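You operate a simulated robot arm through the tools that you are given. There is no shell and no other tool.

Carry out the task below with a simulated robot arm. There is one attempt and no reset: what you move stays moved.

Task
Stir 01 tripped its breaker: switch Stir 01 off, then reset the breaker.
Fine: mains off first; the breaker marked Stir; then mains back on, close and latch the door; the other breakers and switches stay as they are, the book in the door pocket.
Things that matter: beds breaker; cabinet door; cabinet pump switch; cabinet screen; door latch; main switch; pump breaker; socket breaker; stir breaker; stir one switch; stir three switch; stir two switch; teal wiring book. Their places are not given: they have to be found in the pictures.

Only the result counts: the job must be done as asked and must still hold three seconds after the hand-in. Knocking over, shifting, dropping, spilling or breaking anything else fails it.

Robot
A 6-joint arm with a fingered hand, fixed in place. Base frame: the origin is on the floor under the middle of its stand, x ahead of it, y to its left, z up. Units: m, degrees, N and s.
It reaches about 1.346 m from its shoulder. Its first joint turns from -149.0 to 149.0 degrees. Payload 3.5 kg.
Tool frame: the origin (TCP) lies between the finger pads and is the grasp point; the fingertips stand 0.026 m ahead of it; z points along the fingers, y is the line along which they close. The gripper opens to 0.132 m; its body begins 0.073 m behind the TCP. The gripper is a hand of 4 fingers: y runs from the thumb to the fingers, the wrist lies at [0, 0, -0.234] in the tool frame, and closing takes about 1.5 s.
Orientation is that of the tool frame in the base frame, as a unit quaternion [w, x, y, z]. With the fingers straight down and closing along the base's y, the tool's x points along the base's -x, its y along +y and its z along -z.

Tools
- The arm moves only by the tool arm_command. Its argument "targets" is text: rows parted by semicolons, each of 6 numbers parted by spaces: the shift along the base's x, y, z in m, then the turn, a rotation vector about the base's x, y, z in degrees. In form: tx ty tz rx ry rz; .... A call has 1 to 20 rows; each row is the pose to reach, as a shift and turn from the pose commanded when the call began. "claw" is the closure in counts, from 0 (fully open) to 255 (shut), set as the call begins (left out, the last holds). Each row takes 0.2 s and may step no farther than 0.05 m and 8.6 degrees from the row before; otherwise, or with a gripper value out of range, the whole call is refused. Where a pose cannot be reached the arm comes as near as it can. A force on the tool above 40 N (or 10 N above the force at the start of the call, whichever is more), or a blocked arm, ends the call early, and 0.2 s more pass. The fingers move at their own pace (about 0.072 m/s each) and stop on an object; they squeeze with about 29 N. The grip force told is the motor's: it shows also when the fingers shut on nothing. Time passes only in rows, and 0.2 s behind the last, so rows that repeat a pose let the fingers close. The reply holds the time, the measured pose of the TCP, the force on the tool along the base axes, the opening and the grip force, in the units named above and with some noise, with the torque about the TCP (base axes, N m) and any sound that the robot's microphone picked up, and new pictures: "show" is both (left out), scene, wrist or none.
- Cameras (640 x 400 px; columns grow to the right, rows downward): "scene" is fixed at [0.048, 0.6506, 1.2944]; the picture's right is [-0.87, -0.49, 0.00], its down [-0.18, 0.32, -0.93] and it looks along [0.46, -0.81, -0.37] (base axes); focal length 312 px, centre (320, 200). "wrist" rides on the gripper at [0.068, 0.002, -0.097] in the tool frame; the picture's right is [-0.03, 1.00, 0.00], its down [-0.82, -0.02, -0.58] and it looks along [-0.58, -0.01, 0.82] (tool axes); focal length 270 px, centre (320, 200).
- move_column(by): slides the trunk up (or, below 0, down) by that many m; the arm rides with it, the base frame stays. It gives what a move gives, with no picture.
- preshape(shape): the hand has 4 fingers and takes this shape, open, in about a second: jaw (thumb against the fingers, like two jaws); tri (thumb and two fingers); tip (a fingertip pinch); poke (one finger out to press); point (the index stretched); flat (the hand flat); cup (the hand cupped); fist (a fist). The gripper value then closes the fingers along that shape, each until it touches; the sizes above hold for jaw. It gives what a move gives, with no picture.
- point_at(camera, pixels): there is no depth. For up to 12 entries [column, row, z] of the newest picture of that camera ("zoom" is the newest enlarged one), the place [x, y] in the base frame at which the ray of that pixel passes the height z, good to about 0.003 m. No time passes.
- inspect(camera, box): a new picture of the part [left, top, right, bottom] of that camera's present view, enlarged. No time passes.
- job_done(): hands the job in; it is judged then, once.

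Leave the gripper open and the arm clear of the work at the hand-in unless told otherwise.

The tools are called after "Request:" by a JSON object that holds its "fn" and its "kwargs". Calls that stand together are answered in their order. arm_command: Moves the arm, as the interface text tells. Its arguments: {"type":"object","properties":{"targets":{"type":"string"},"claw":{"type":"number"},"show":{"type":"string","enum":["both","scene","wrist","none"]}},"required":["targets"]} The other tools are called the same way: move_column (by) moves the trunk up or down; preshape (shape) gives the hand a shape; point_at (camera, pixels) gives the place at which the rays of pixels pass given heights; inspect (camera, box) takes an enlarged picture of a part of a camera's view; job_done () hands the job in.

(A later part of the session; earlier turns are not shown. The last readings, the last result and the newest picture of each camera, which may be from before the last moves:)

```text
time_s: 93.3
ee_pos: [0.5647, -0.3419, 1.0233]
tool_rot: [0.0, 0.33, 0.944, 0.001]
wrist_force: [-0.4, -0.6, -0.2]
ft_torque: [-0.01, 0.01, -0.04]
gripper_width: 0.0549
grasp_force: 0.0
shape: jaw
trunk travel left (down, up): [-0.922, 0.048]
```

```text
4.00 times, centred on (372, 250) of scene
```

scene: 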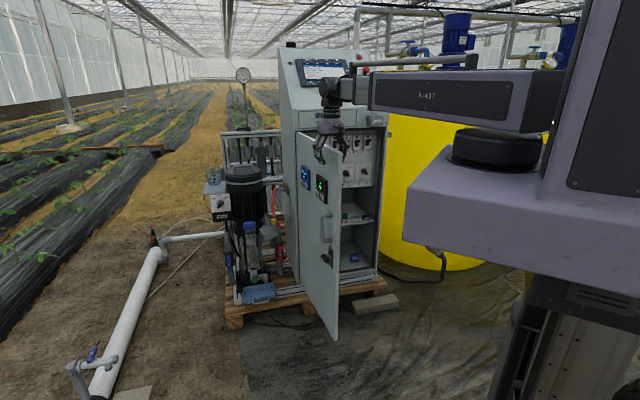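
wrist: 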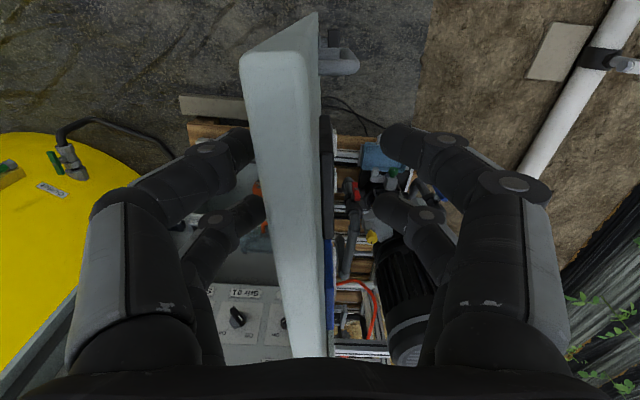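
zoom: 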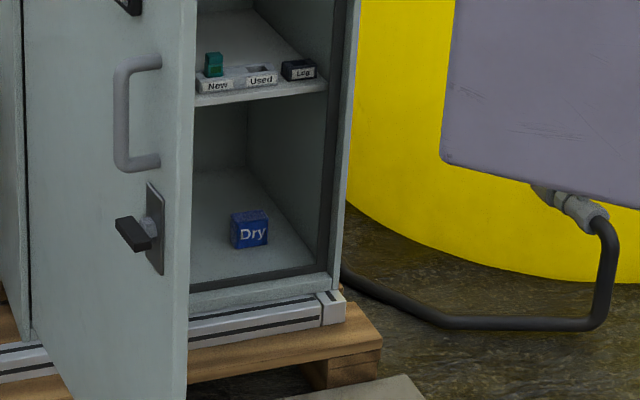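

The latch is a black bar, now horizontal (unlatched), on a vertical plate below the D-handle. I continue the swing to 77° (about 27° short of closed).

Request:
{"fn": "arm_command", "kwargs": {"targets": "-0.0146 -0.0199 0 0 0 3.5; -0.0283 -0.0405 0 0 0 7; -0.0402 -0.0621 0 0 0 10.5; -0.0515 -0.0842 0 0 0 14; -0.0608 -0.1071 0 0 0 17.5; -0.0692 -0.1303 0 0 0 21; -0.0756 -0.1541 0 0 0 24.5; -0.0811 -0.1782 0 0 0 28; -0.0845 -0.2026 0 0 0 31.5; -0.0871 -0.2273 0 0 0 35; -0.0875 -0.252 0 0 0 38.5; -0.0871 -0.2767 0 0 0 42; -0.0845 -0.3012 0 0 0 45.5; -0.081 -0.3257 0 0 0 49; -0.0755 -0.3497 0 0 0 52.5; -0.069 -0.3736 0 0 0 56", "show": "both"}}

Request:
{"fn": "inspect", "kwargs": {"camera": "scene", "box": [270, 80, 430, 180]}}

```text
time_s: 96.7
ee_pos: [0.4963, -0.7151, 1.0228]
tool_rot: [0.0, -0.151, 0.989, 0.001]
wrist_force: [0.1, 0.1, 0.1]
ft_torque: [0.0, -0.01, 0.03]
gripper_width: 0.0548
grasp_force: 0.1
shape: jaw
trunk travel left (down, up): [-0.922, 0.048]
```

scene: 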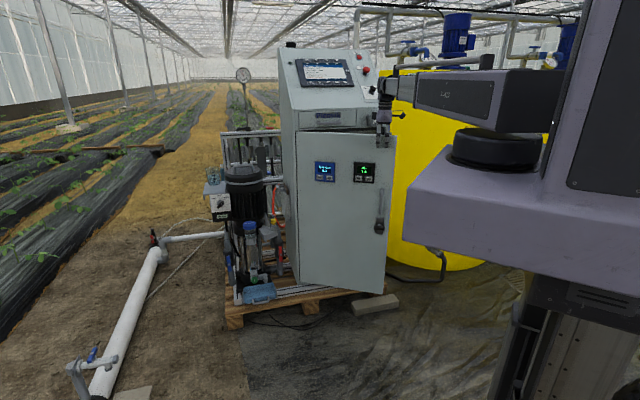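
wrist: 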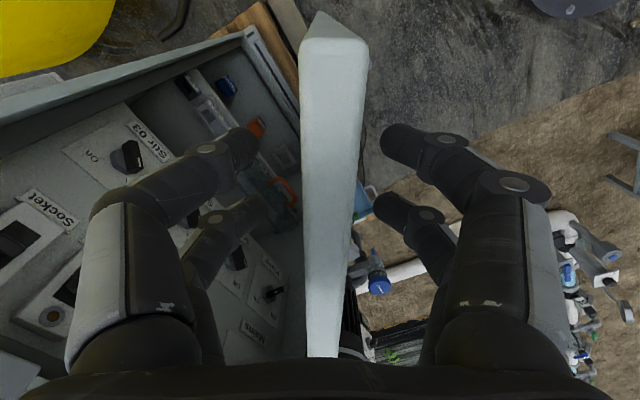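

```text
4.00 times, centred on (350, 130) of scene
```

zoom: 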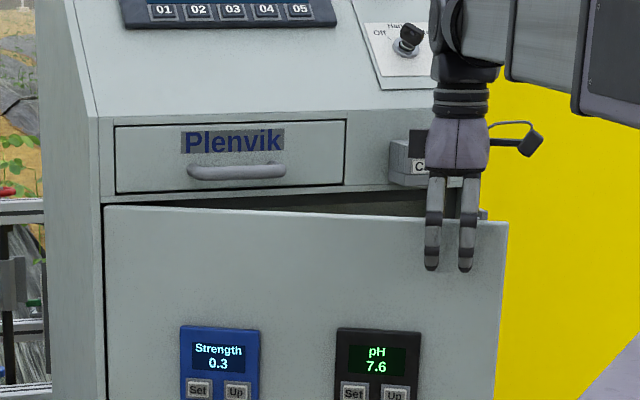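

The door is about 27° from closed. I slide the hand out past the free edge along the door line, then back toward the robot, clear of the door.

Request:
{"fn": "arm_command", "kwargs": {"targets": "-0.0334 -0.0105 0 0 0 0; -0.0668 -0.0211 0 0 0 0; -0.1001 -0.0316 0 0 0 0; -0.1335 -0.0421 0 0 0 0; -0.1688 -0.0068 0 0 0 0; -0.2042 0.0286 0 0 0 0; -0.2395 0.0639 0 0 0 0; -0.2395 0.0639 0 0 0 0", "claw": 115, "show": "both"}}

```text
time_s: 98.5
ee_pos: [0.3006, -0.6349, 1.0243]
tool_rot: [-0.008, -0.125, 0.992, -0.001]
wrist_force: [-1.1, 0.7, -0.3]
ft_torque: [-0.02, 0.01, -0.02]
gripper_width: 0.072
grasp_force: 0.1
shape: jaw
out of reach, approached as far as the arm can: row 4, 5, 6, 7, 8
trunk travel left (down, up): [-0.922, 0.048]
```

scene: 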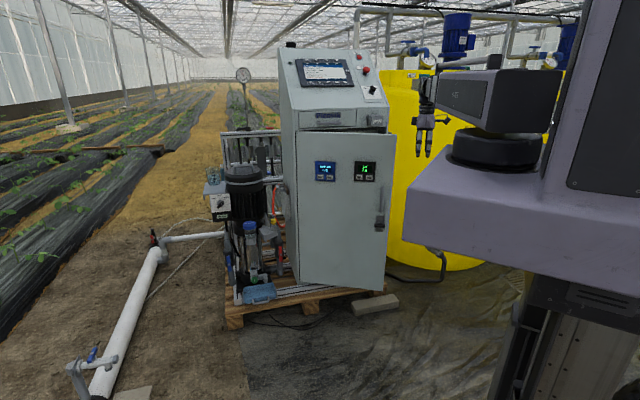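
wrist: 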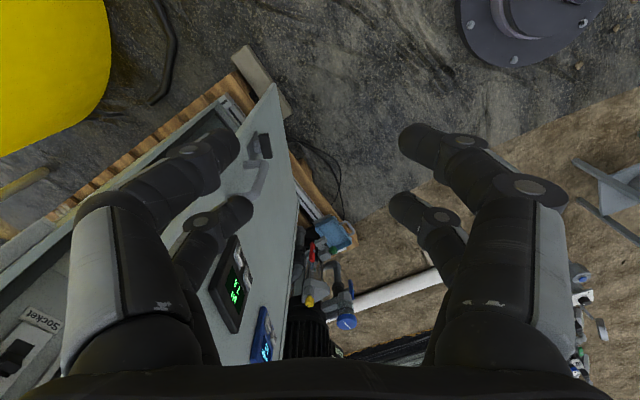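

The hand is clear (it stopped a little short at a joint limit). Now I turn it to the pitched-forward view pose facing the door, with the fingers shut for pushing, then lower to push height.

Request:
{"fn": "arm_command", "kwargs": {"targets": "0.006 0.0006 0.0101 -1.53 -5.62 -5.45; 0.012 0.0011 0.0203 -3.07 -11.25 -10.9; 0.018 0.0017 0.0304 -4.6 -16.87 -16.34; 0.024 0.0022 0.0406 -6.13 -22.49 -21.79; 0.03 0.0028 0.0507 -7.67 -28.12 -27.24; 0.036 0.0034 0.0608 -9.2 -33.74 -32.69; 0.042 0.0039 0.071 -10.73 -39.36 -38.14; 0.048 0.0045 0.0811 -12.26 -44.98 -43.58; 0.054 0.005 0.0913 -13.8 -50.61 -49.03; 0.06 0.0056 0.1014 -15.33 -56.23 -54.48; 0.06 0.0056 0.1014 -15.33 -56.23 -54.48", "claw": 255, "show": "wrist"}}

Request:
{"fn": "move_column", "kwargs": {"by": -0.16}}

Request:
{"fn": "inspect", "kwargs": {"camera": "wrist", "box": [0, 0, 640, 400]}}

Request:
{"fn": "inspect", "kwargs": {"camera": "scene", "box": [270, 90, 430, 190]}}

```text
time_s: 100.9
ee_pos: [0.3637, -0.6269, 1.1229]
tool_rot: [0.427, 0.342, 0.818, -0.177]
wrist_force: [0.4, -0.4, -1.1]
ft_torque: [0.0, 0.03, 0.02]
gripper_width: 0.0001
grasp_force: 28.8
shape: jaw
out of reach, approached as far as the arm can: row 1, 2, 3, 4, 5, 6, 7, 8, 9
trunk travel left (down, up): [-0.922, 0.048]
```

wrist: 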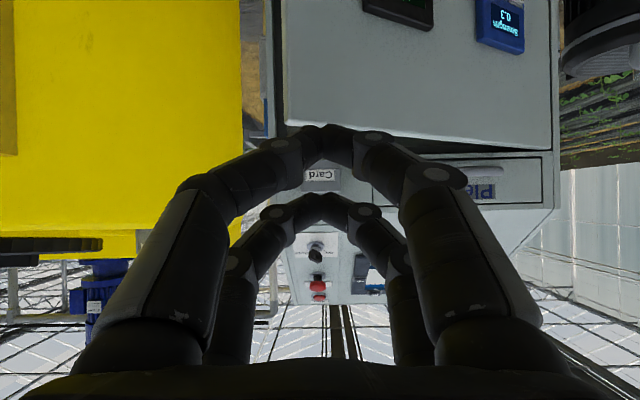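

```text
time_s: 102.7
ee_pos: [0.3631, -0.6264, 0.9628]
tool_rot: [0.426, 0.34, 0.819, -0.177]
wrist_force: [0.0, 0.1, -0.3]
ft_torque: [0.02, -0.02, -0.04]
gripper_width: 0.0002
grasp_force: 29.1
shape: jaw
trunk travel left (down, up): [-0.762, 0.208]
```

```text
1.00 times, centred on (320, 200) of wrist (not enlarged: the box is as wide or as high as the picture)
```

zoom: 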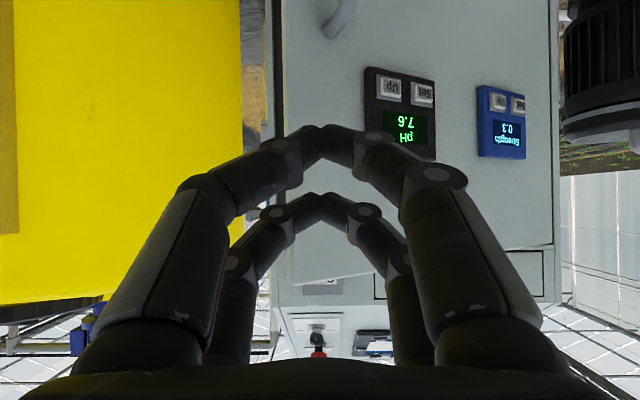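

```text
4.00 times, centred on (350, 140) of scene
```

zoom: 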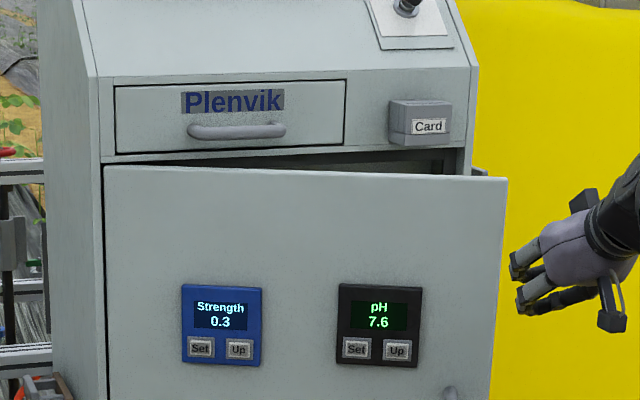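

The hand faces the door's right part. The pH meter (z≈0.84-0.92) will slide toward my contact line when the door closes, so I raise 0.04 m to push near the top corner, above the meter, then advance gently along the push direction.

Request:
{"fn": "move_column", "kwargs": {"by": 0.04}}

Request:
{"fn": "arm_command", "kwargs": {"targets": "0.0212 -0.0212 0 0 0 0; 0.0424 -0.0424 0 0 0 0; 0.0636 -0.0636 0 0 0 0; 0.0778 -0.0778 0 0 0 0; 0.0919 -0.0919 0 0 0 0; 0.1061 -0.1061 0 0 0 0; 0.1202 -0.1202 0 0 0 0; 0.1344 -0.1344 0 0 0 0; 0.1485 -0.1485 0 0 0 0; 0.1626 -0.1626 0 0 0 0; 0.1768 -0.1768 0 0 0 0", "show": "both"}}

Request:
{"fn": "inspect", "kwargs": {"camera": "scene", "box": [270, 90, 430, 190]}}

```text
time_s: 103.5
ee_pos: [0.3636, -0.6261, 1.0021]
tool_rot: [0.426, 0.34, 0.819, -0.177]
wrist_force: [0.1, -0.7, -0.2]
ft_torque: [0.0, 0.03, 0.01]
gripper_width: 0.0
grasp_force: 28.9
shape: jaw
trunk travel left (down, up): [-0.802, 0.168]
```

```text
time_s: 105.9
ee_pos: [0.5402, -0.8051, 1.0017]
tool_rot: [0.426, 0.34, 0.82, -0.176]
wrist_force: [-0.2, 0.6, 0.3]
ft_torque: [0.03, -0.02, -0.02]
gripper_width: 0.0002
grasp_force: 28.9
shape: jaw
trunk travel left (down, up): [-0.802, 0.168]
```

scene: 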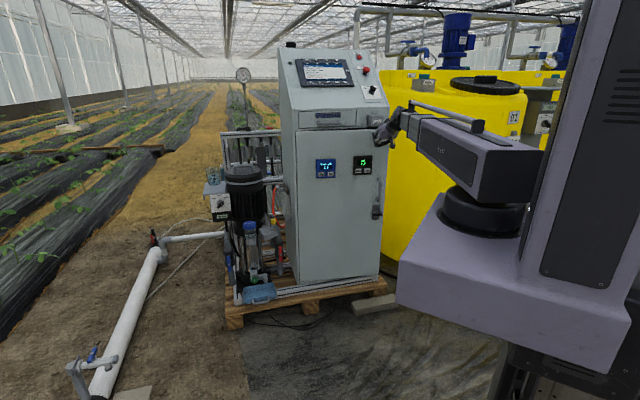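
wrist: 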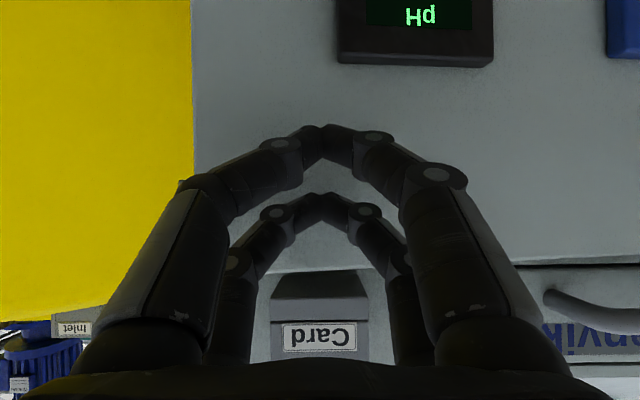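

```text
4.00 times, centred on (350, 140) of scene
```

zoom: 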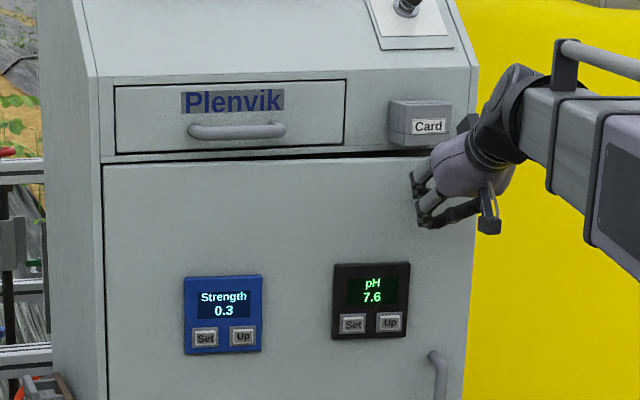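

The door is almost shut; my hand stays below and in front of the Card box. I push the last few centimetres in small steps.

Request:
{"fn": "arm_command", "kwargs": {"targets": "0.0071 -0.0071 0 0 0 0; 0.0141 -0.0141 0 0 0 0; 0.0212 -0.0212 0 0 0 0; 0.0247 -0.0247 0 0 0 0; 0.0283 -0.0283 0 0 0 0; 0.0283 -0.0283 0 0 0 0", "show": "wrist"}}

Request:
{"fn": "inspect", "kwargs": {"camera": "scene", "box": [290, 100, 418, 180]}}

```text
time_s: 107.3
ee_pos: [0.5679, -0.8307, 1.0019]
tool_rot: [0.426, 0.341, 0.82, -0.176]
wrist_force: [-0.7, -0.1, 0.0]
ft_torque: [0.03, 0.0, 0.01]
gripper_width: 0.0
grasp_force: 28.7
shape: jaw
trunk travel left (down, up): [-0.802, 0.168]
```

wrist: 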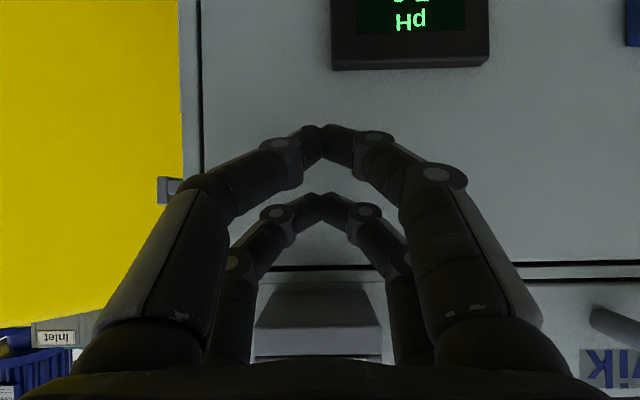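

```text
5.00 times, centred on (354, 140) of scene
```

zoom: 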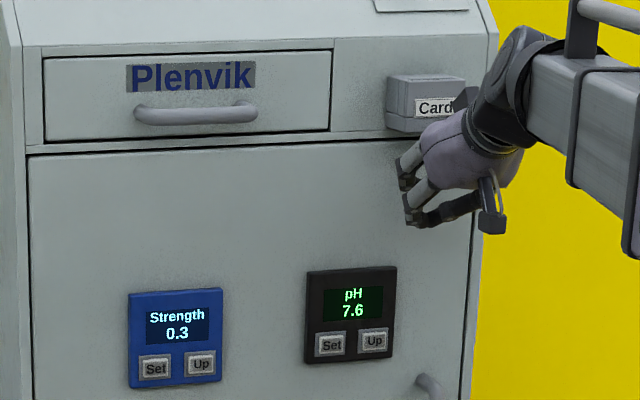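

The door looks flush; no push force yet. I press another 12 mm in small steps to feel the stop.

Request:
{"fn": "arm_command", "kwargs": {"targets": "0.0028 -0.0028 0 0 0 0; 0.0057 -0.0057 0 0 0 0; 0.0085 -0.0085 0 0 0 0; 0.0085 -0.0085 0 0 0 0", "show": "wrist"}}

Request:
{"fn": "inspect", "kwargs": {"camera": "scene", "box": [290, 100, 418, 180]}}

```text
time_s: 108.3
ee_pos: [0.577, -0.8393, 1.0012]
tool_rot: [0.427, 0.34, 0.819, -0.177]
wrist_force: [-0.2, 0.5, -1.0]
ft_torque: [-0.01, -0.03, -0.03]
gripper_width: 0.0001
grasp_force: 29.2
shape: jaw
trunk travel left (down, up): [-0.802, 0.168]
```

wrist: 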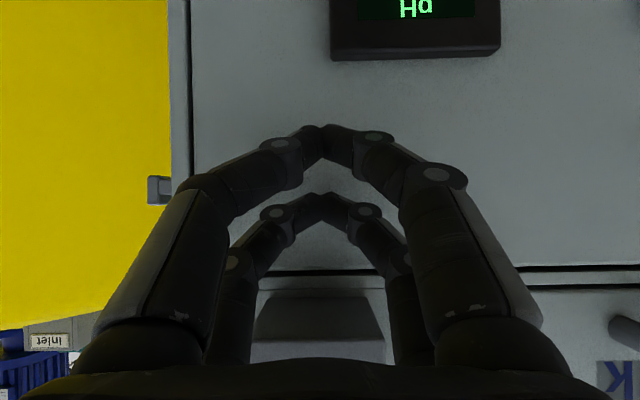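

```text
5.00 times, centred on (354, 140) of scene
```

zoom: 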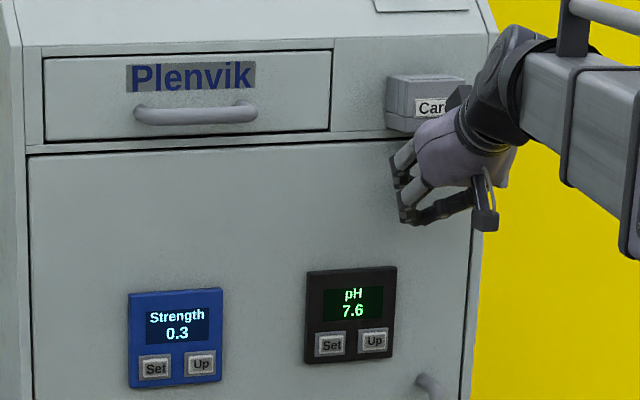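

The door did not move between these frames and there's no contact force yet; I press forward another 12 mm to find the door face.

Request:
{"fn": "arm_command", "kwargs": {"targets": "0.0028 -0.0028 0 0 0 0; 0.0057 -0.0057 0 0 0 0; 0.0085 -0.0085 0 0 0 0; 0.0085 -0.0085 0 0 0 0", "show": "wrist"}}

Request:
{"fn": "inspect", "kwargs": {"camera": "scene", "box": [350, 100, 414, 140]}}

```text
time_s: 109.3
ee_pos: [0.5863, -0.8485, 1.0031]
tool_rot: [0.427, 0.34, 0.819, -0.176]
wrist_force: [-0.3, 0.9, -0.9]
ft_torque: [0.01, 0.02, 0.01]
gripper_width: 0.0003
grasp_force: 28.8
shape: jaw
trunk travel left (down, up): [-0.802, 0.168]
```

wrist: 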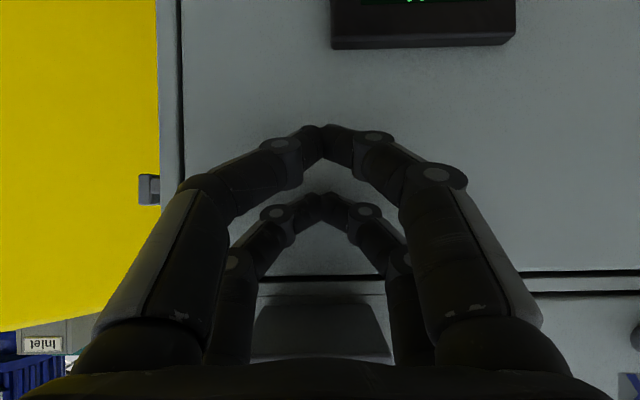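

```text
10.00 times, centred on (382, 120) of scene
```

zoom: 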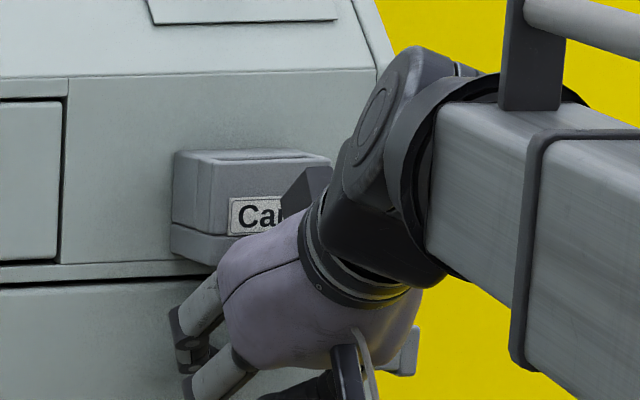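

Estimates from the meter's growth put the door face near c≈1.06, just ahead of the fingertips. The Card box is close above my knuckles, so I back off 2 cm, lower 2.5 cm, shift 1.5 cm right, and then press again.

Request:
{"fn": "arm_command", "kwargs": {"targets": "-0.0141 0.0141 0 0 0 0; -0.0247 0.0035 0 0 0 0; -0.0247 0.0035 0 0 0 0", "show": "none"}}

Request:
{"fn": "move_column", "kwargs": {"by": -0.025}}

Request:
{"fn": "arm_command", "kwargs": {"targets": "0.0071 -0.0071 0 0 0 0; 0.0141 -0.0141 0 0 0 0; 0.0177 -0.0177 0 0 0 0; 0.0212 -0.0212 0 0 0 0; 0.0247 -0.0247 0 0 0 0; 0.0283 -0.0283 0 0 0 0", "show": "both"}}

```text
time_s: 110.1
ee_pos: [0.5605, -0.8464, 1.002]
tool_rot: [0.427, 0.34, 0.819, -0.176]
wrist_force: [0.2, 0.2, 0.1]
ft_torque: [0.0, 0.01, 0.0]
gripper_width: 0.0001
grasp_force: 28.9
shape: jaw
trunk travel left (down, up): [-0.802, 0.168]
```

```text
time_s: 110.8
ee_pos: [0.5614, -0.846, 0.978]
tool_rot: [0.426, 0.34, 0.819, -0.176]
wrist_force: [-0.6, 0.2, -0.2]
ft_torque: [-0.02, -0.03, -0.02]
gripper_width: 0.0
grasp_force: 28.9
shape: jaw
trunk travel left (down, up): [-0.777, 0.193]
```

```text
time_s: 111.8
ee_pos: [0.5736, -0.8599, 0.9762]
tool_rot: [0.422, 0.34, 0.822, -0.175]
wrist_force: [-9.4, 7.2, 1.5]
ft_torque: [-0.02, -0.06, -0.01]
gripper_width: 0.0
grasp_force: 28.7
shape: jaw
trunk travel left (down, up): [-0.777, 0.193]
stopped in row 4: the force on the tool passed its limit at 47 N (the readings are from after the stop); the commanded pose is now the measured one
```

scene: 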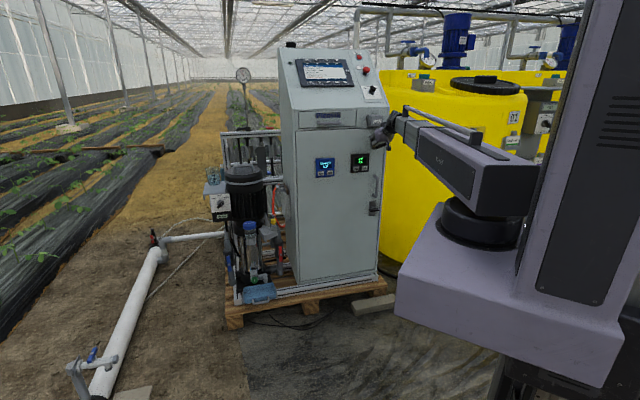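
wrist: 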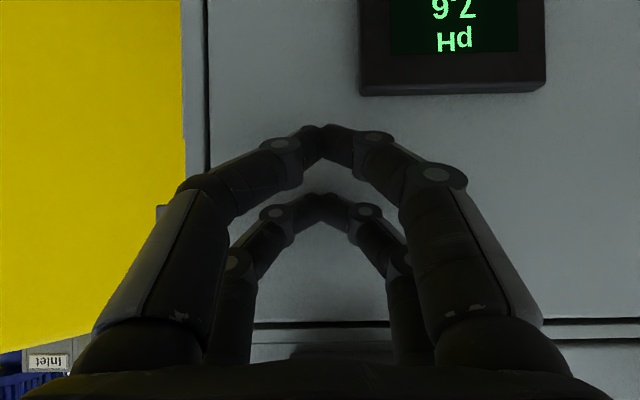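

The push met a firm stop at 47 N, so the door is fully seated. I back off 0.1 m and inspect the door gap and the latch.

Request:
{"fn": "arm_command", "kwargs": {"targets": "-0.0177 0.0177 0 0 0 0; -0.0354 0.0354 0 0 0 0; -0.053 0.053 0 0 0 0; -0.0778 0.0778 0 0 0 0; -0.1061 0.1061 0 0 0 0; -0.1344 0.1344 0 0 0 0; -0.1344 0.1344 0 0 0 0", "show": "wrist"}}

Request:
{"fn": "inspect", "kwargs": {"camera": "scene", "box": [280, 120, 408, 200]}}

Request:
{"fn": "inspect", "kwargs": {"camera": "scene", "box": [340, 160, 404, 240]}}

Request:
{"fn": "inspect", "kwargs": {"camera": "scene", "box": [350, 190, 398, 220]}}

```text
time_s: 113.4
ee_pos: [0.4419, -0.7271, 0.9756]
tool_rot: [0.423, 0.34, 0.821, -0.175]
wrist_force: [-0.3, 0.7, 0.1]
ft_torque: [0.0, 0.0, 0.02]
gripper_width: 0.0001
grasp_force: 29.8
shape: jaw
trunk travel left (down, up): [-0.777, 0.193]
```

wrist: 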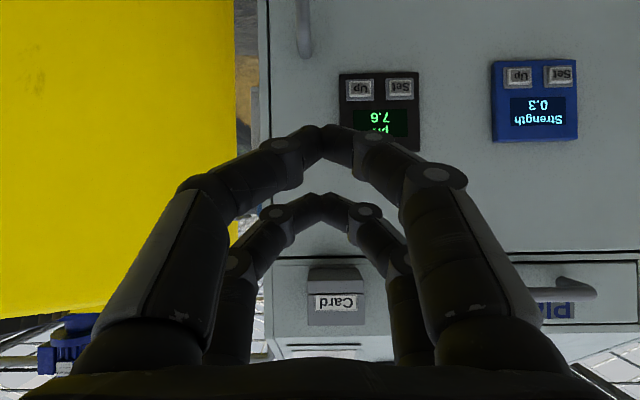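

```text
5.00 times, centred on (344, 160) of scene
```

zoom: 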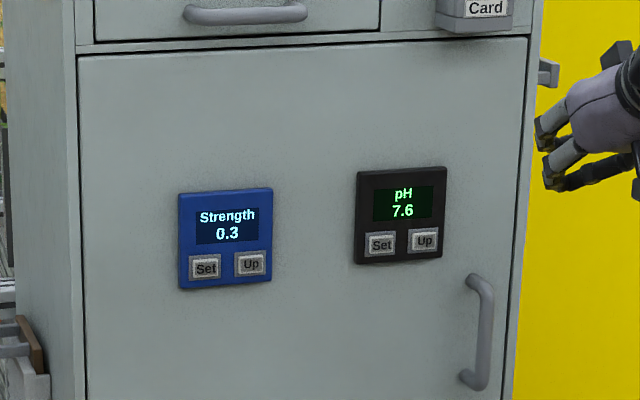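

```text
5.00 times, centred on (372, 200) of scene
```

zoom: 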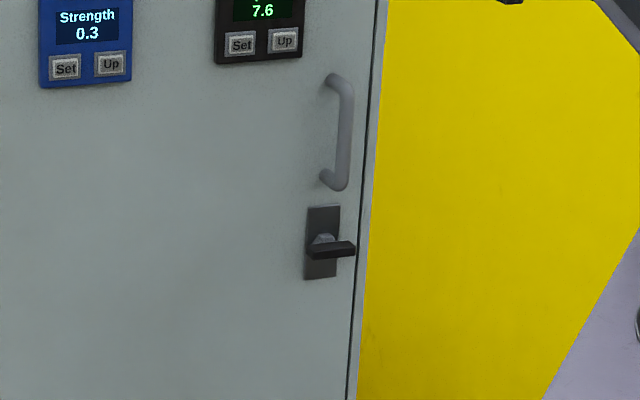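

```text
13.33 times, centred on (374, 205) of scene
```

zoom: 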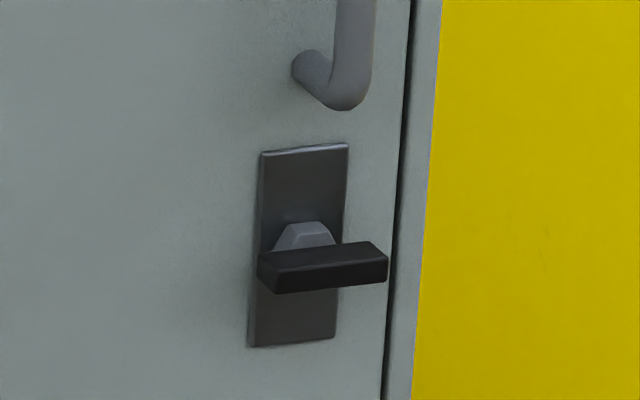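

The door is closed with an even gap. The latch bar is horizontal on its boss at about ℓ≈-0.208, z≈0.614, with the D-handle's foot about 6 cm above. I level the hand with fingers closing vertically (roll -90°), 0.13 m in front of the latch plane, then lower the trunk 0.495 m.

Request:
{"fn": "arm_command", "kwargs": {"targets": "0.0028 -0.0035 0.0112 3.48 -6.75 -2.32; 0.0056 -0.007 0.0223 6.95 -13.5 -4.63; 0.0083 -0.0106 0.0335 10.43 -20.25 -6.95; 0.0111 -0.0141 0.0447 13.9 -27 -9.27; 0.0139 -0.0176 0.0558 17.38 -33.75 -11.58; 0.0167 -0.0211 0.067 20.85 -40.5 -13.9; 0.0194 -0.0246 0.0782 24.33 -47.25 -16.22; 0.0222 -0.0281 0.0893 27.8 -54 -18.53; 0.025 -0.0317 0.1005 31.28 -60.75 -20.85; 0.0278 -0.0352 0.1117 34.75 -67.5 -23.17; 0.0305 -0.0387 0.1228 38.23 -74.25 -25.48; 0.0333 -0.0422 0.134 41.7 -81 -27.8; 0.0333 -0.0422 0.134 41.7 -81 -27.8; 0.0333 -0.0422 0.134 41.7 -81 -27.8", "claw": 139, "show": "both"}}

```text
time_s: 116.4
ee_pos: [0.4747, -0.7688, 1.1124]
tool_rot: [0.653, 0.654, 0.271, 0.27]
wrist_force: [0.1, 0.1, -0.3]
ft_torque: [0.0, -0.06, 0.0]
gripper_width: 0.0596
grasp_force: 0.2
shape: jaw
out of reach, approached as far as the arm can: row 1, 2, 3, 4
trunk travel left (down, up): [-0.777, 0.193]
```

scene: 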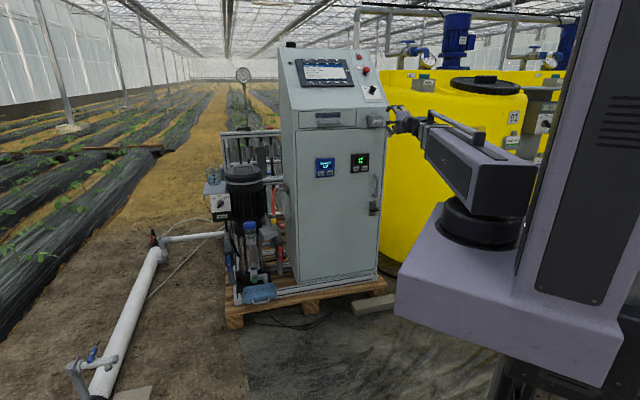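
wrist: 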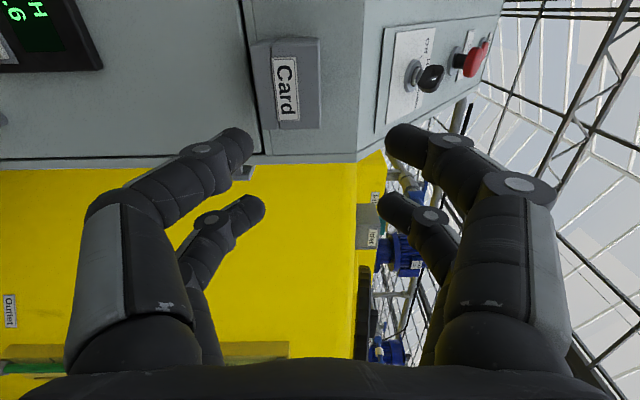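

Orientation reached exactly. Lower the trunk 0.495 m to latch height.

Request:
{"fn": "move_column", "kwargs": {"by": -0.495}}

Request:
{"fn": "inspect", "kwargs": {"camera": "wrist", "box": [0, 0, 640, 400]}}

Request:
{"fn": "inspect", "kwargs": {"camera": "scene", "box": [330, 170, 426, 230]}}

```text
refused: -0.495 is not a number from -0.4 to 0.4
```

```text
1.00 times, centred on (320, 200) of wrist (not enlarged: the box is as wide or as high as the picture)
```

zoom: 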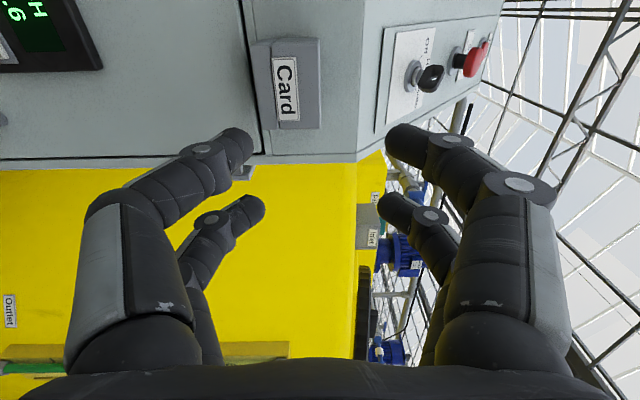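

```text
6.67 times, centred on (378, 200) of scene
```

zoom: 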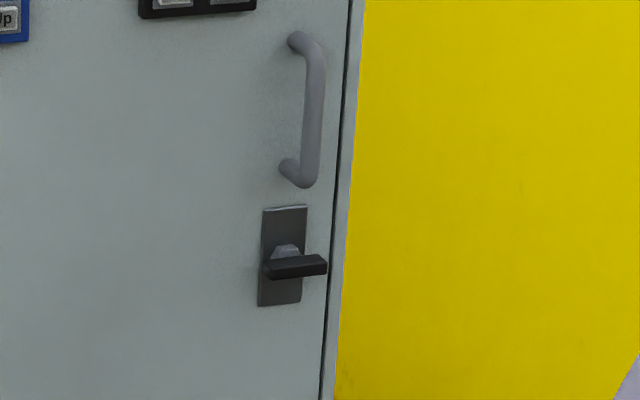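

The trunk accepts at most 0.4 m per call, so I lower in two steps: 0.35 m and then 0.145 m.

Request:
{"fn": "move_column", "kwargs": {"by": -0.35}}

Request:
{"fn": "move_column", "kwargs": {"by": -0.145}}

Request:
{"fn": "inspect", "kwargs": {"camera": "wrist", "box": [0, 0, 640, 400]}}

Request:
{"fn": "inspect", "kwargs": {"camera": "scene", "box": [330, 170, 426, 230]}}

```text
time_s: 119.8
ee_pos: [0.4756, -0.7688, 0.7615]
tool_rot: [0.653, 0.653, 0.272, 0.27]
wrist_force: [0.4, 0.0, -0.7]
ft_torque: [-0.02, 0.01, -0.03]
gripper_width: 0.0595
grasp_force: 0.1
shape: jaw
trunk travel left (down, up): [-0.427, 0.543]
```

```text
time_s: 121.5
ee_pos: [0.4744, -0.7682, 0.6155]
tool_rot: [0.653, 0.653, 0.271, 0.271]
wrist_force: [-0.4, -1.0, 0.4]
ft_torque: [0.0, -0.01, 0.01]
gripper_width: 0.0596
grasp_force: 0.1
shape: jaw
trunk travel left (down, up): [-0.282, 0.688]
```

```text
1.00 times, centred on (320, 200) of wrist (not enlarged: the box is as wide or as high as the picture)
```

zoom: 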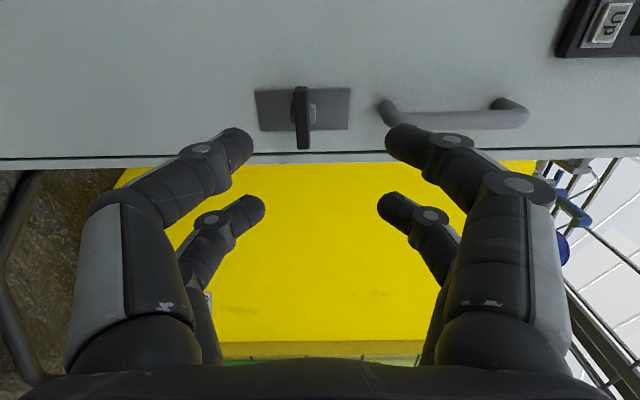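

```text
6.67 times, centred on (378, 200) of scene
```

zoom: 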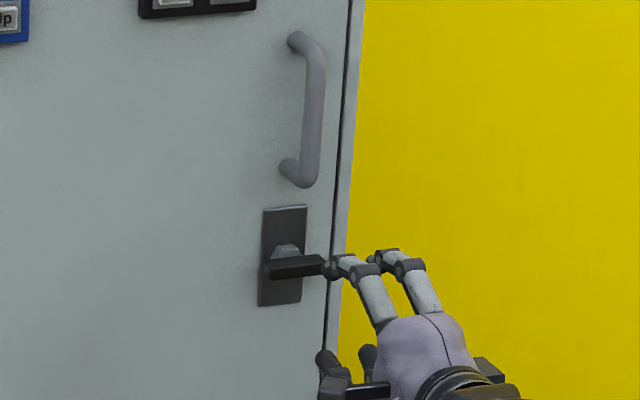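

The latch bar appears at (302,118), 14 mm below and 10 mm right of my axis; the D-handle foot is at (388,108), about 7-8 cm above the bar. I lower 14.5 mm, shift right 10 mm and advance 0.06 m.

Request:
{"fn": "move_column", "kwargs": {"by": -0.0145}}

Request:
{"fn": "arm_command", "kwargs": {"targets": "0.0118 -0.0165 0 0 0 0; 0.0235 -0.033 0 0 0 0; 0.0353 -0.0495 0 0 0 0; 0.0353 -0.0495 0 0 0 0", "show": "wrist"}}

Request:
{"fn": "inspect", "kwargs": {"camera": "wrist", "box": [220, 60, 420, 185]}}

```text
time_s: 122.1
ee_pos: [0.4752, -0.7689, 0.6018]
tool_rot: [0.653, 0.654, 0.272, 0.27]
wrist_force: [0.1, 0.4, -0.1]
ft_torque: [0.0, 0.02, -0.02]
gripper_width: 0.0596
grasp_force: 0.1
shape: jaw
trunk travel left (down, up): [-0.267, 0.703]
```

```text
time_s: 123.1
ee_pos: [0.5099, -0.8182, 0.6016]
tool_rot: [0.653, 0.653, 0.271, 0.27]
wrist_force: [0.1, -0.6, -0.1]
ft_torque: [-0.01, 0.01, -0.01]
gripper_width: 0.0596
grasp_force: 0.1
shape: jaw
trunk travel left (down, up): [-0.267, 0.703]
```

wrist: 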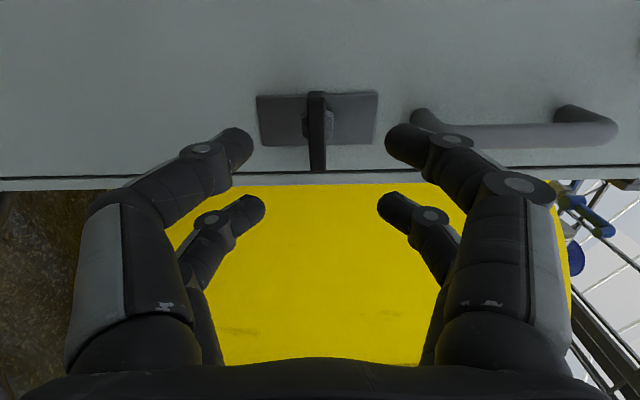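

```text
3.20 times, centred on (320, 122) of wrist
```

zoom: 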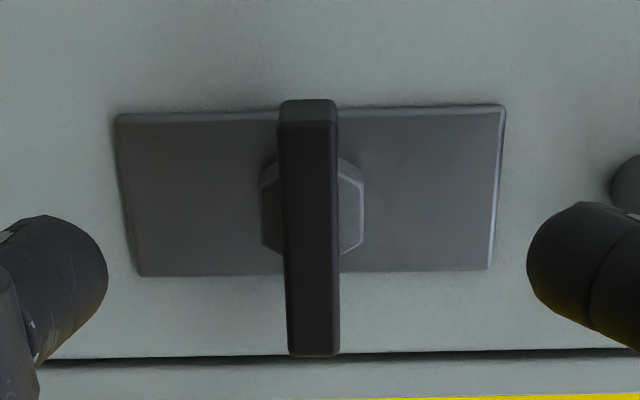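

The bar is centred in the view (column 317, symmetrical about the axis). I narrow to 0.04 so the upper fingers clear the D-handle foot, then advance 0.06 m.

Request:
{"fn": "arm_command", "kwargs": {"targets": "0 0 0 0 0 0; 0.0106 -0.0106 0 0 0 0; 0.0212 -0.0212 0 0 0 0; 0.0318 -0.0318 0 0 0 0; 0.0424 -0.0424 0 0 0 0; 0.0424 -0.0424 0 0 0 0", "claw": 178, "show": "wrist"}}

Request:
{"fn": "inspect", "kwargs": {"camera": "wrist", "box": [220, 100, 420, 225]}}

Request:
{"fn": "inspect", "kwargs": {"camera": "scene", "box": [350, 190, 398, 220]}}

```text
time_s: 124.5
ee_pos: [0.5535, -0.8606, 0.6]
tool_rot: [0.652, 0.654, 0.272, 0.27]
wrist_force: [0.1, 0.1, 0.0]
ft_torque: [0.02, 0.0, -0.05]
gripper_width: 0.0404
grasp_force: 0.0
shape: jaw
trunk travel left (down, up): [-0.267, 0.703]
```

wrist: 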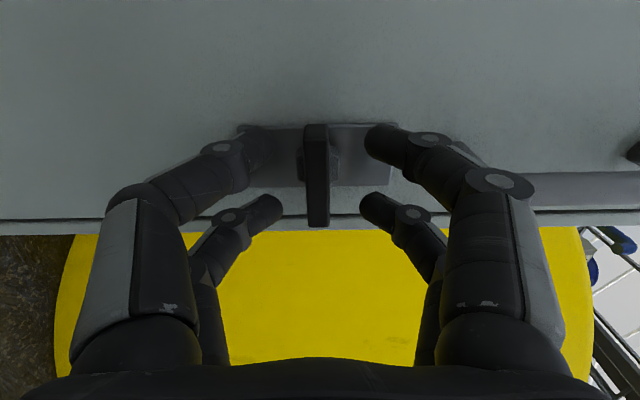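

```text
3.20 times, centred on (320, 162) of wrist
```

zoom: 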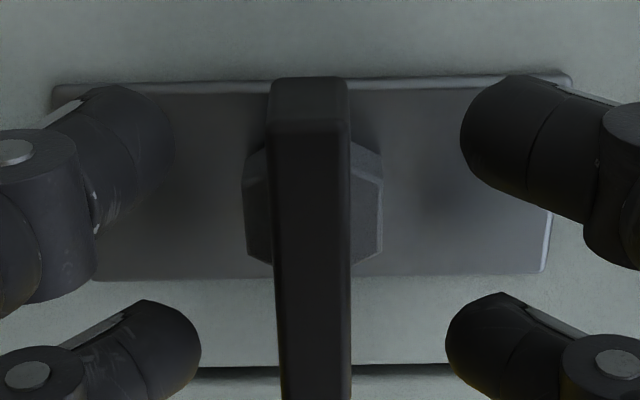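

```text
13.33 times, centred on (374, 205) of scene
```

zoom: 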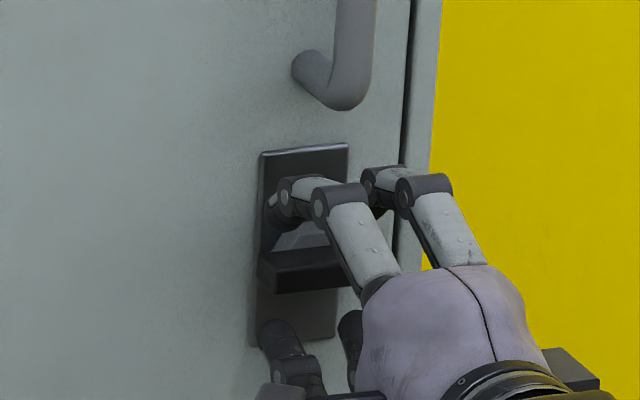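

The bar is between the finger pairs, the upper fingers clear of the D-handle. Close on it.

Request:
{"fn": "arm_command", "kwargs": {"targets": "0 0 0 0 0 0; 0 0 0 0 0 0; 0 0 0 0 0 0; 0 0 0 0 0 0; 0 0 0 0 0 0; 0 0 0 0 0 0", "claw": 255, "show": "wrist"}}

```text
time_s: 125.9
ee_pos: [0.5538, -0.8597, 0.6004]
tool_rot: [0.652, 0.654, 0.272, 0.27]
wrist_force: [1.5, 0.4, -0.7]
ft_torque: [-0.01, -0.01, 0.02]
gripper_width: 0.0072
grasp_force: 28.7
shape: jaw
trunk travel left (down, up): [-0.267, 0.703]
```

wrist: 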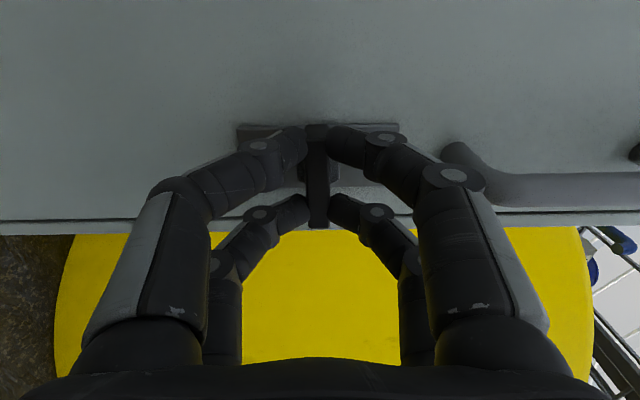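

Gripped. I try clockwise first, a cautious 16°, and check how the bar responds.

Request:
{"fn": "arm_command", "kwargs": {"targets": "0 0 0 2.83 -2.83 0; 0 0 0 5.657 -5.657 0; 0 0 0 8.49 -8.49 0; 0 0 0 11.314 -11.314 0; 0 0 0 11.314 -11.314 0", "show": "wrist"}}

Request:
{"fn": "inspect", "kwargs": {"camera": "wrist", "box": [220, 100, 420, 225]}}

Request:
{"fn": "inspect", "kwargs": {"camera": "scene", "box": [350, 190, 398, 220]}}

```text
time_s: 127.1
ee_pos: [0.552, -0.8598, 0.6011]
tool_rot: [0.608, 0.684, 0.179, 0.36]
wrist_force: [3.8, 1.9, -3.8]
ft_torque: [-0.76, 0.98, 0.15]
gripper_width: 0.0083
grasp_force: 28.9
shape: jaw
trunk travel left (down, up): [-0.267, 0.703]
```

wrist: 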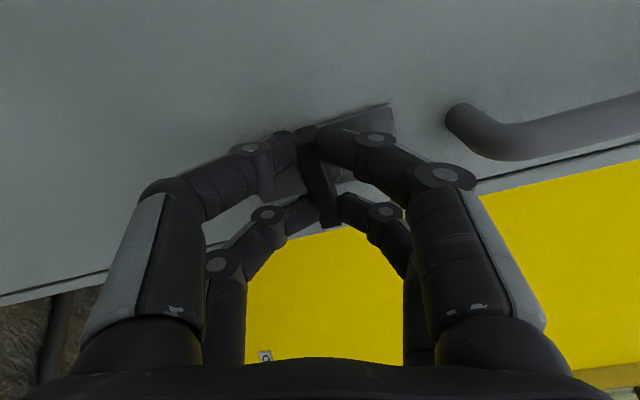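

```text
3.20 times, centred on (320, 162) of wrist
```

zoom: 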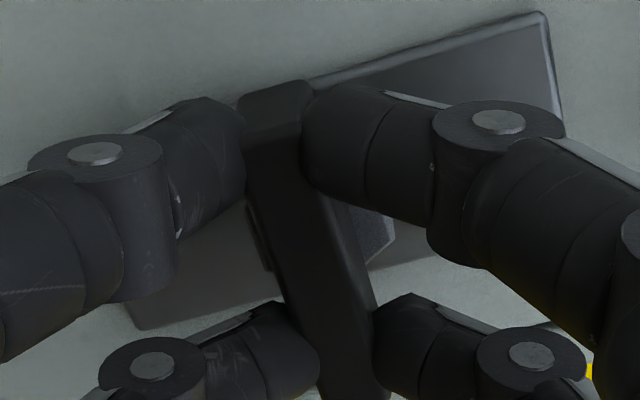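

```text
13.33 times, centred on (374, 205) of scene
```

zoom: 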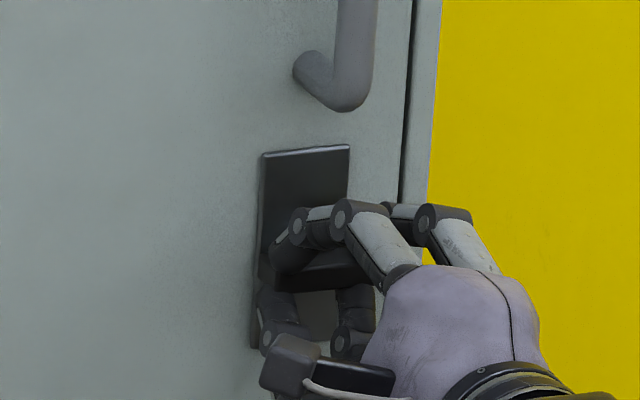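

The bar stayed put while about 1.2 Nm built up, so clockwise is against its stop. I return to zero and turn counter-clockwise 40° instead.

Request:
{"fn": "arm_command", "kwargs": {"targets": "0 0 0 -5.657 5.657 0; 0 0 0 -11.314 11.314 0; 0 0 0 -11.314 11.314 0; 0 0 0 -16.97 16.97 0; 0 0 0 -22.63 22.63 0; 0 0 0 -28.28 28.28 0; 0 0 0 -33.94 33.94 0; 0 0 0 -39.6 39.6 0; 0 0 0 -39.6 39.6 0", "show": "wrist"}}

Request:
{"fn": "inspect", "kwargs": {"camera": "scene", "box": [350, 190, 398, 220]}}

```text
time_s: 129.1
ee_pos: [0.555, -0.8601, 0.6]
tool_rot: [0.705, 0.521, 0.48, 0.03]
wrist_force: [11.2, 8.9, -18.3]
ft_torque: [0.28, 0.21, 0.23]
gripper_width: 0.0069
grasp_force: 28.8
shape: jaw
trunk travel left (down, up): [-0.267, 0.703]
```

wrist: 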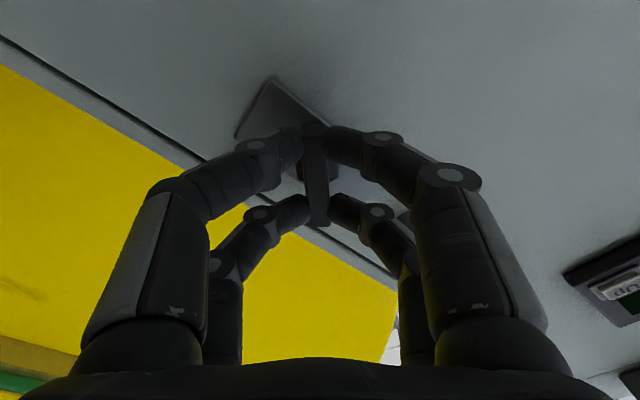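

```text
13.33 times, centred on (374, 205) of scene
```

zoom: 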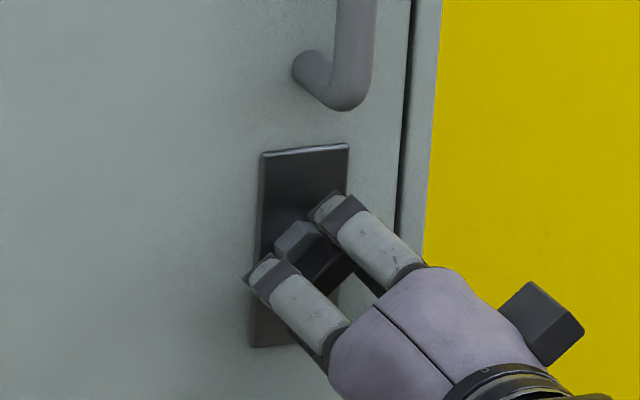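

Counter-clockwise works: the bar has turned about 40° with the hand. A side force (23 N) shows the axis lies lower/right of my TCP, so I lower 6 mm and ease left 4 mm, then continue.

Request:
{"fn": "move_column", "kwargs": {"by": -0.006}}

Request:
{"fn": "arm_command", "kwargs": {"targets": "0.0028 0.0028 0 0 0 0; 0.0028 0.0028 0 -5.657 5.657 0; 0.0026 0.0026 0 -11.314 11.314 0; 0.0026 0.0026 0 -16.97 16.97 0; 0.0024 0.0024 0 -16.97 16.97 0", "show": "wrist"}}

Request:
{"fn": "inspect", "kwargs": {"camera": "scene", "box": [350, 190, 398, 220]}}

```text
time_s: 129.7
ee_pos: [0.5518, -0.8602, 0.5968]
tool_rot: [0.706, 0.522, 0.478, 0.03]
wrist_force: [8.1, 5.4, 13.8]
ft_torque: [-0.21, -0.15, 0.22]
gripper_width: 0.0061
grasp_force: 29.1
shape: jaw
trunk travel left (down, up): [-0.261, 0.709]
```

```text
time_s: 130.9
ee_pos: [0.5525, -0.8604, 0.5963]
tool_rot: [0.697, 0.412, 0.575, -0.12]
wrist_force: [-14.6, -14.5, 16.5]
ft_torque: [-0.11, -0.18, -0.39]
gripper_width: 0.0067
grasp_force: 29.3
shape: jaw
trunk travel left (down, up): [-0.261, 0.709]
```

wrist: 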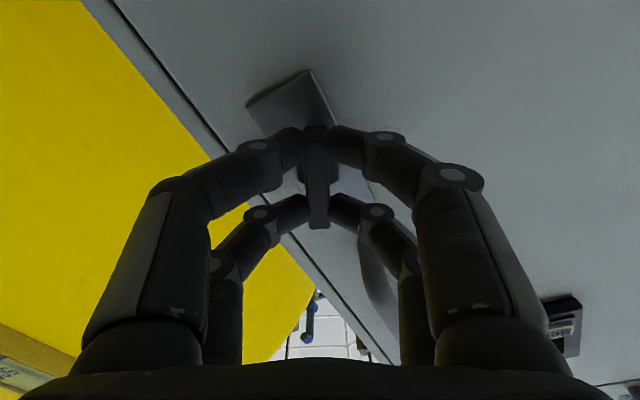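

```text
13.33 times, centred on (374, 205) of scene
```

zoom: 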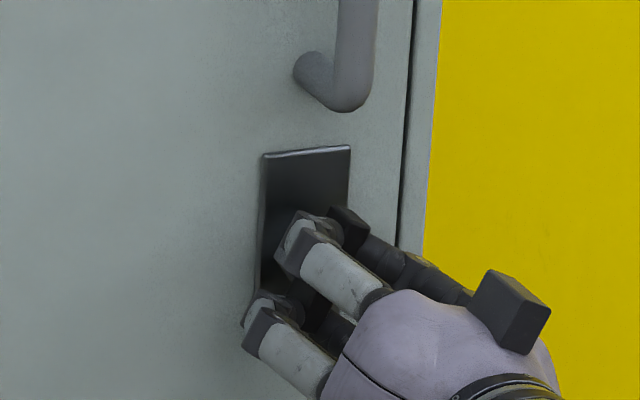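

Turned 64° now; forces flipped sign (I over-corrected), so I raise 3 mm and ease 4 mm to the right, then go on to 90°.

Request:
{"fn": "move_column", "kwargs": {"by": 0.003}}

Request:
{"fn": "arm_command", "kwargs": {"targets": "-0.0028 -0.0028 0 0 0 0; -0.0028 -0.0028 0 -4.6 4.6 0; -0.0028 -0.0028 0 -9.19 9.19 0; -0.0028 -0.0028 0 -13.79 13.79 0; -0.0028 -0.0028 0 -18.38 18.38 0; -0.0028 -0.0028 0 -18.38 18.38 0", "show": "wrist"}}

Request:
{"fn": "inspect", "kwargs": {"camera": "scene", "box": [350, 190, 398, 220]}}

```text
time_s: 131.4
ee_pos: [0.5532, -0.8597, 0.5982]
tool_rot: [0.697, 0.411, 0.576, -0.118]
wrist_force: [-14.0, -13.8, -1.0]
ft_torque: [0.09, 0.05, -0.36]
gripper_width: 0.0074
grasp_force: 28.6
shape: jaw
trunk travel left (down, up): [-0.264, 0.706]
```

```text
time_s: 132.7
ee_pos: [0.5524, -0.8605, 0.5957]
tool_rot: [0.645, 0.288, 0.658, -0.262]
wrist_force: [-1.0, -4.0, 40.9]
ft_torque: [-0.73, -0.6, -0.03]
gripper_width: 0.0072
grasp_force: 28.7
shape: jaw
out of reach, approached as far as the arm can: row 5, 6
trunk travel left (down, up): [-0.264, 0.706]
stopped in row 6: the force on the tool passed its limit at 42 N (the readings are from after the stop); the commanded pose is now the measured one
```

wrist: 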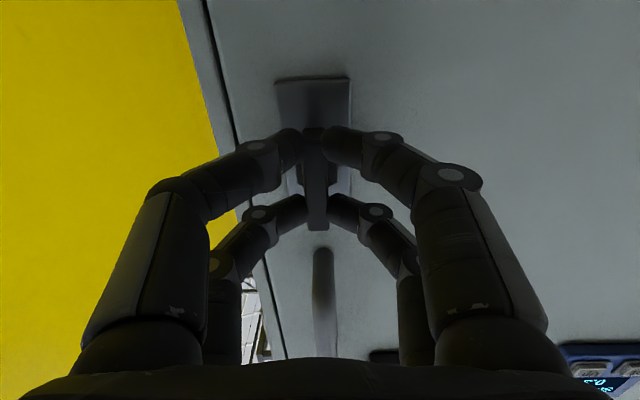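

```text
13.33 times, centred on (374, 205) of scene
```

zoom: 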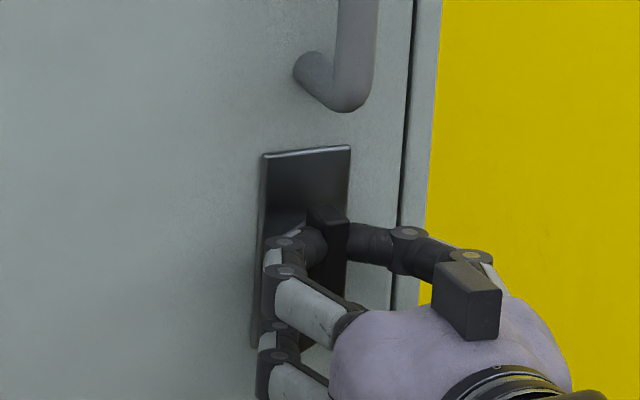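

The hand has turned about 88° and the bar looks vertical along its plate, but a joint limit pressed the tool (41 N up). I relieve by raising 5 mm, then open the fingers and look.

Request:
{"fn": "move_column", "kwargs": {"by": 0.005}}

Request:
{"fn": "arm_command", "kwargs": {"targets": "0 0 0 0 0 0; 0 0 0 0 0 0; 0 0 0 0 0 0; 0 0 0 0 0 0", "claw": 178, "show": "wrist"}}

Request:
{"fn": "inspect", "kwargs": {"camera": "wrist", "box": [220, 60, 420, 185]}}

Request:
{"fn": "inspect", "kwargs": {"camera": "scene", "box": [350, 190, 398, 220]}}

```text
time_s: 133.2
ee_pos: [0.5533, -0.8602, 0.597]
tool_rot: [0.644, 0.285, 0.66, -0.262]
wrist_force: [-3.2, -2.8, 14.3]
ft_torque: [-0.4, -0.38, -0.12]
gripper_width: 0.0069
grasp_force: 28.7
shape: jaw
trunk travel left (down, up): [-0.269, 0.701]
```

```text
time_s: 134.2
ee_pos: [0.554, -0.8605, 0.5956]
tool_rot: [0.643, 0.287, 0.66, -0.262]
wrist_force: [0.7, -0.5, 0.7]
ft_torque: [0.03, -0.01, 0.02]
gripper_width: 0.0394
grasp_force: 0.1
shape: jaw
trunk travel left (down, up): [-0.269, 0.701]
```

wrist: 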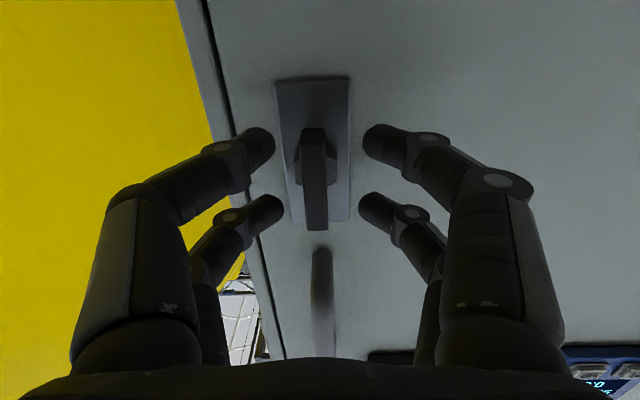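

```text
3.20 times, centred on (320, 122) of wrist
```

zoom: 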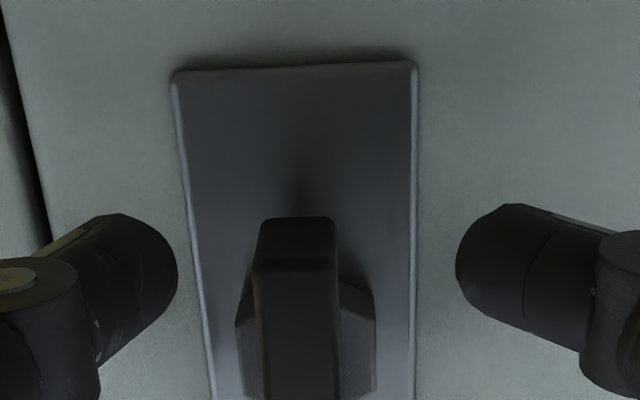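

```text
13.33 times, centred on (374, 205) of scene
```

zoom: 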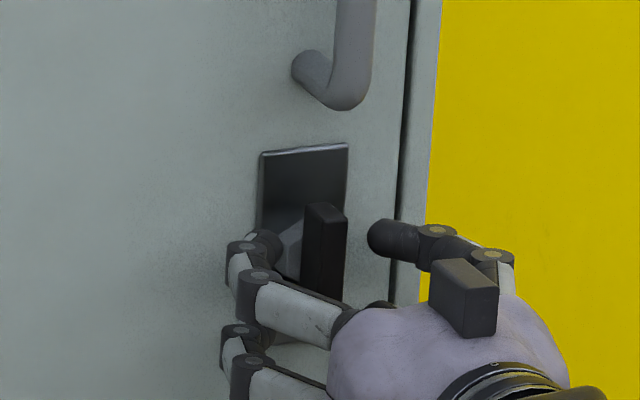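

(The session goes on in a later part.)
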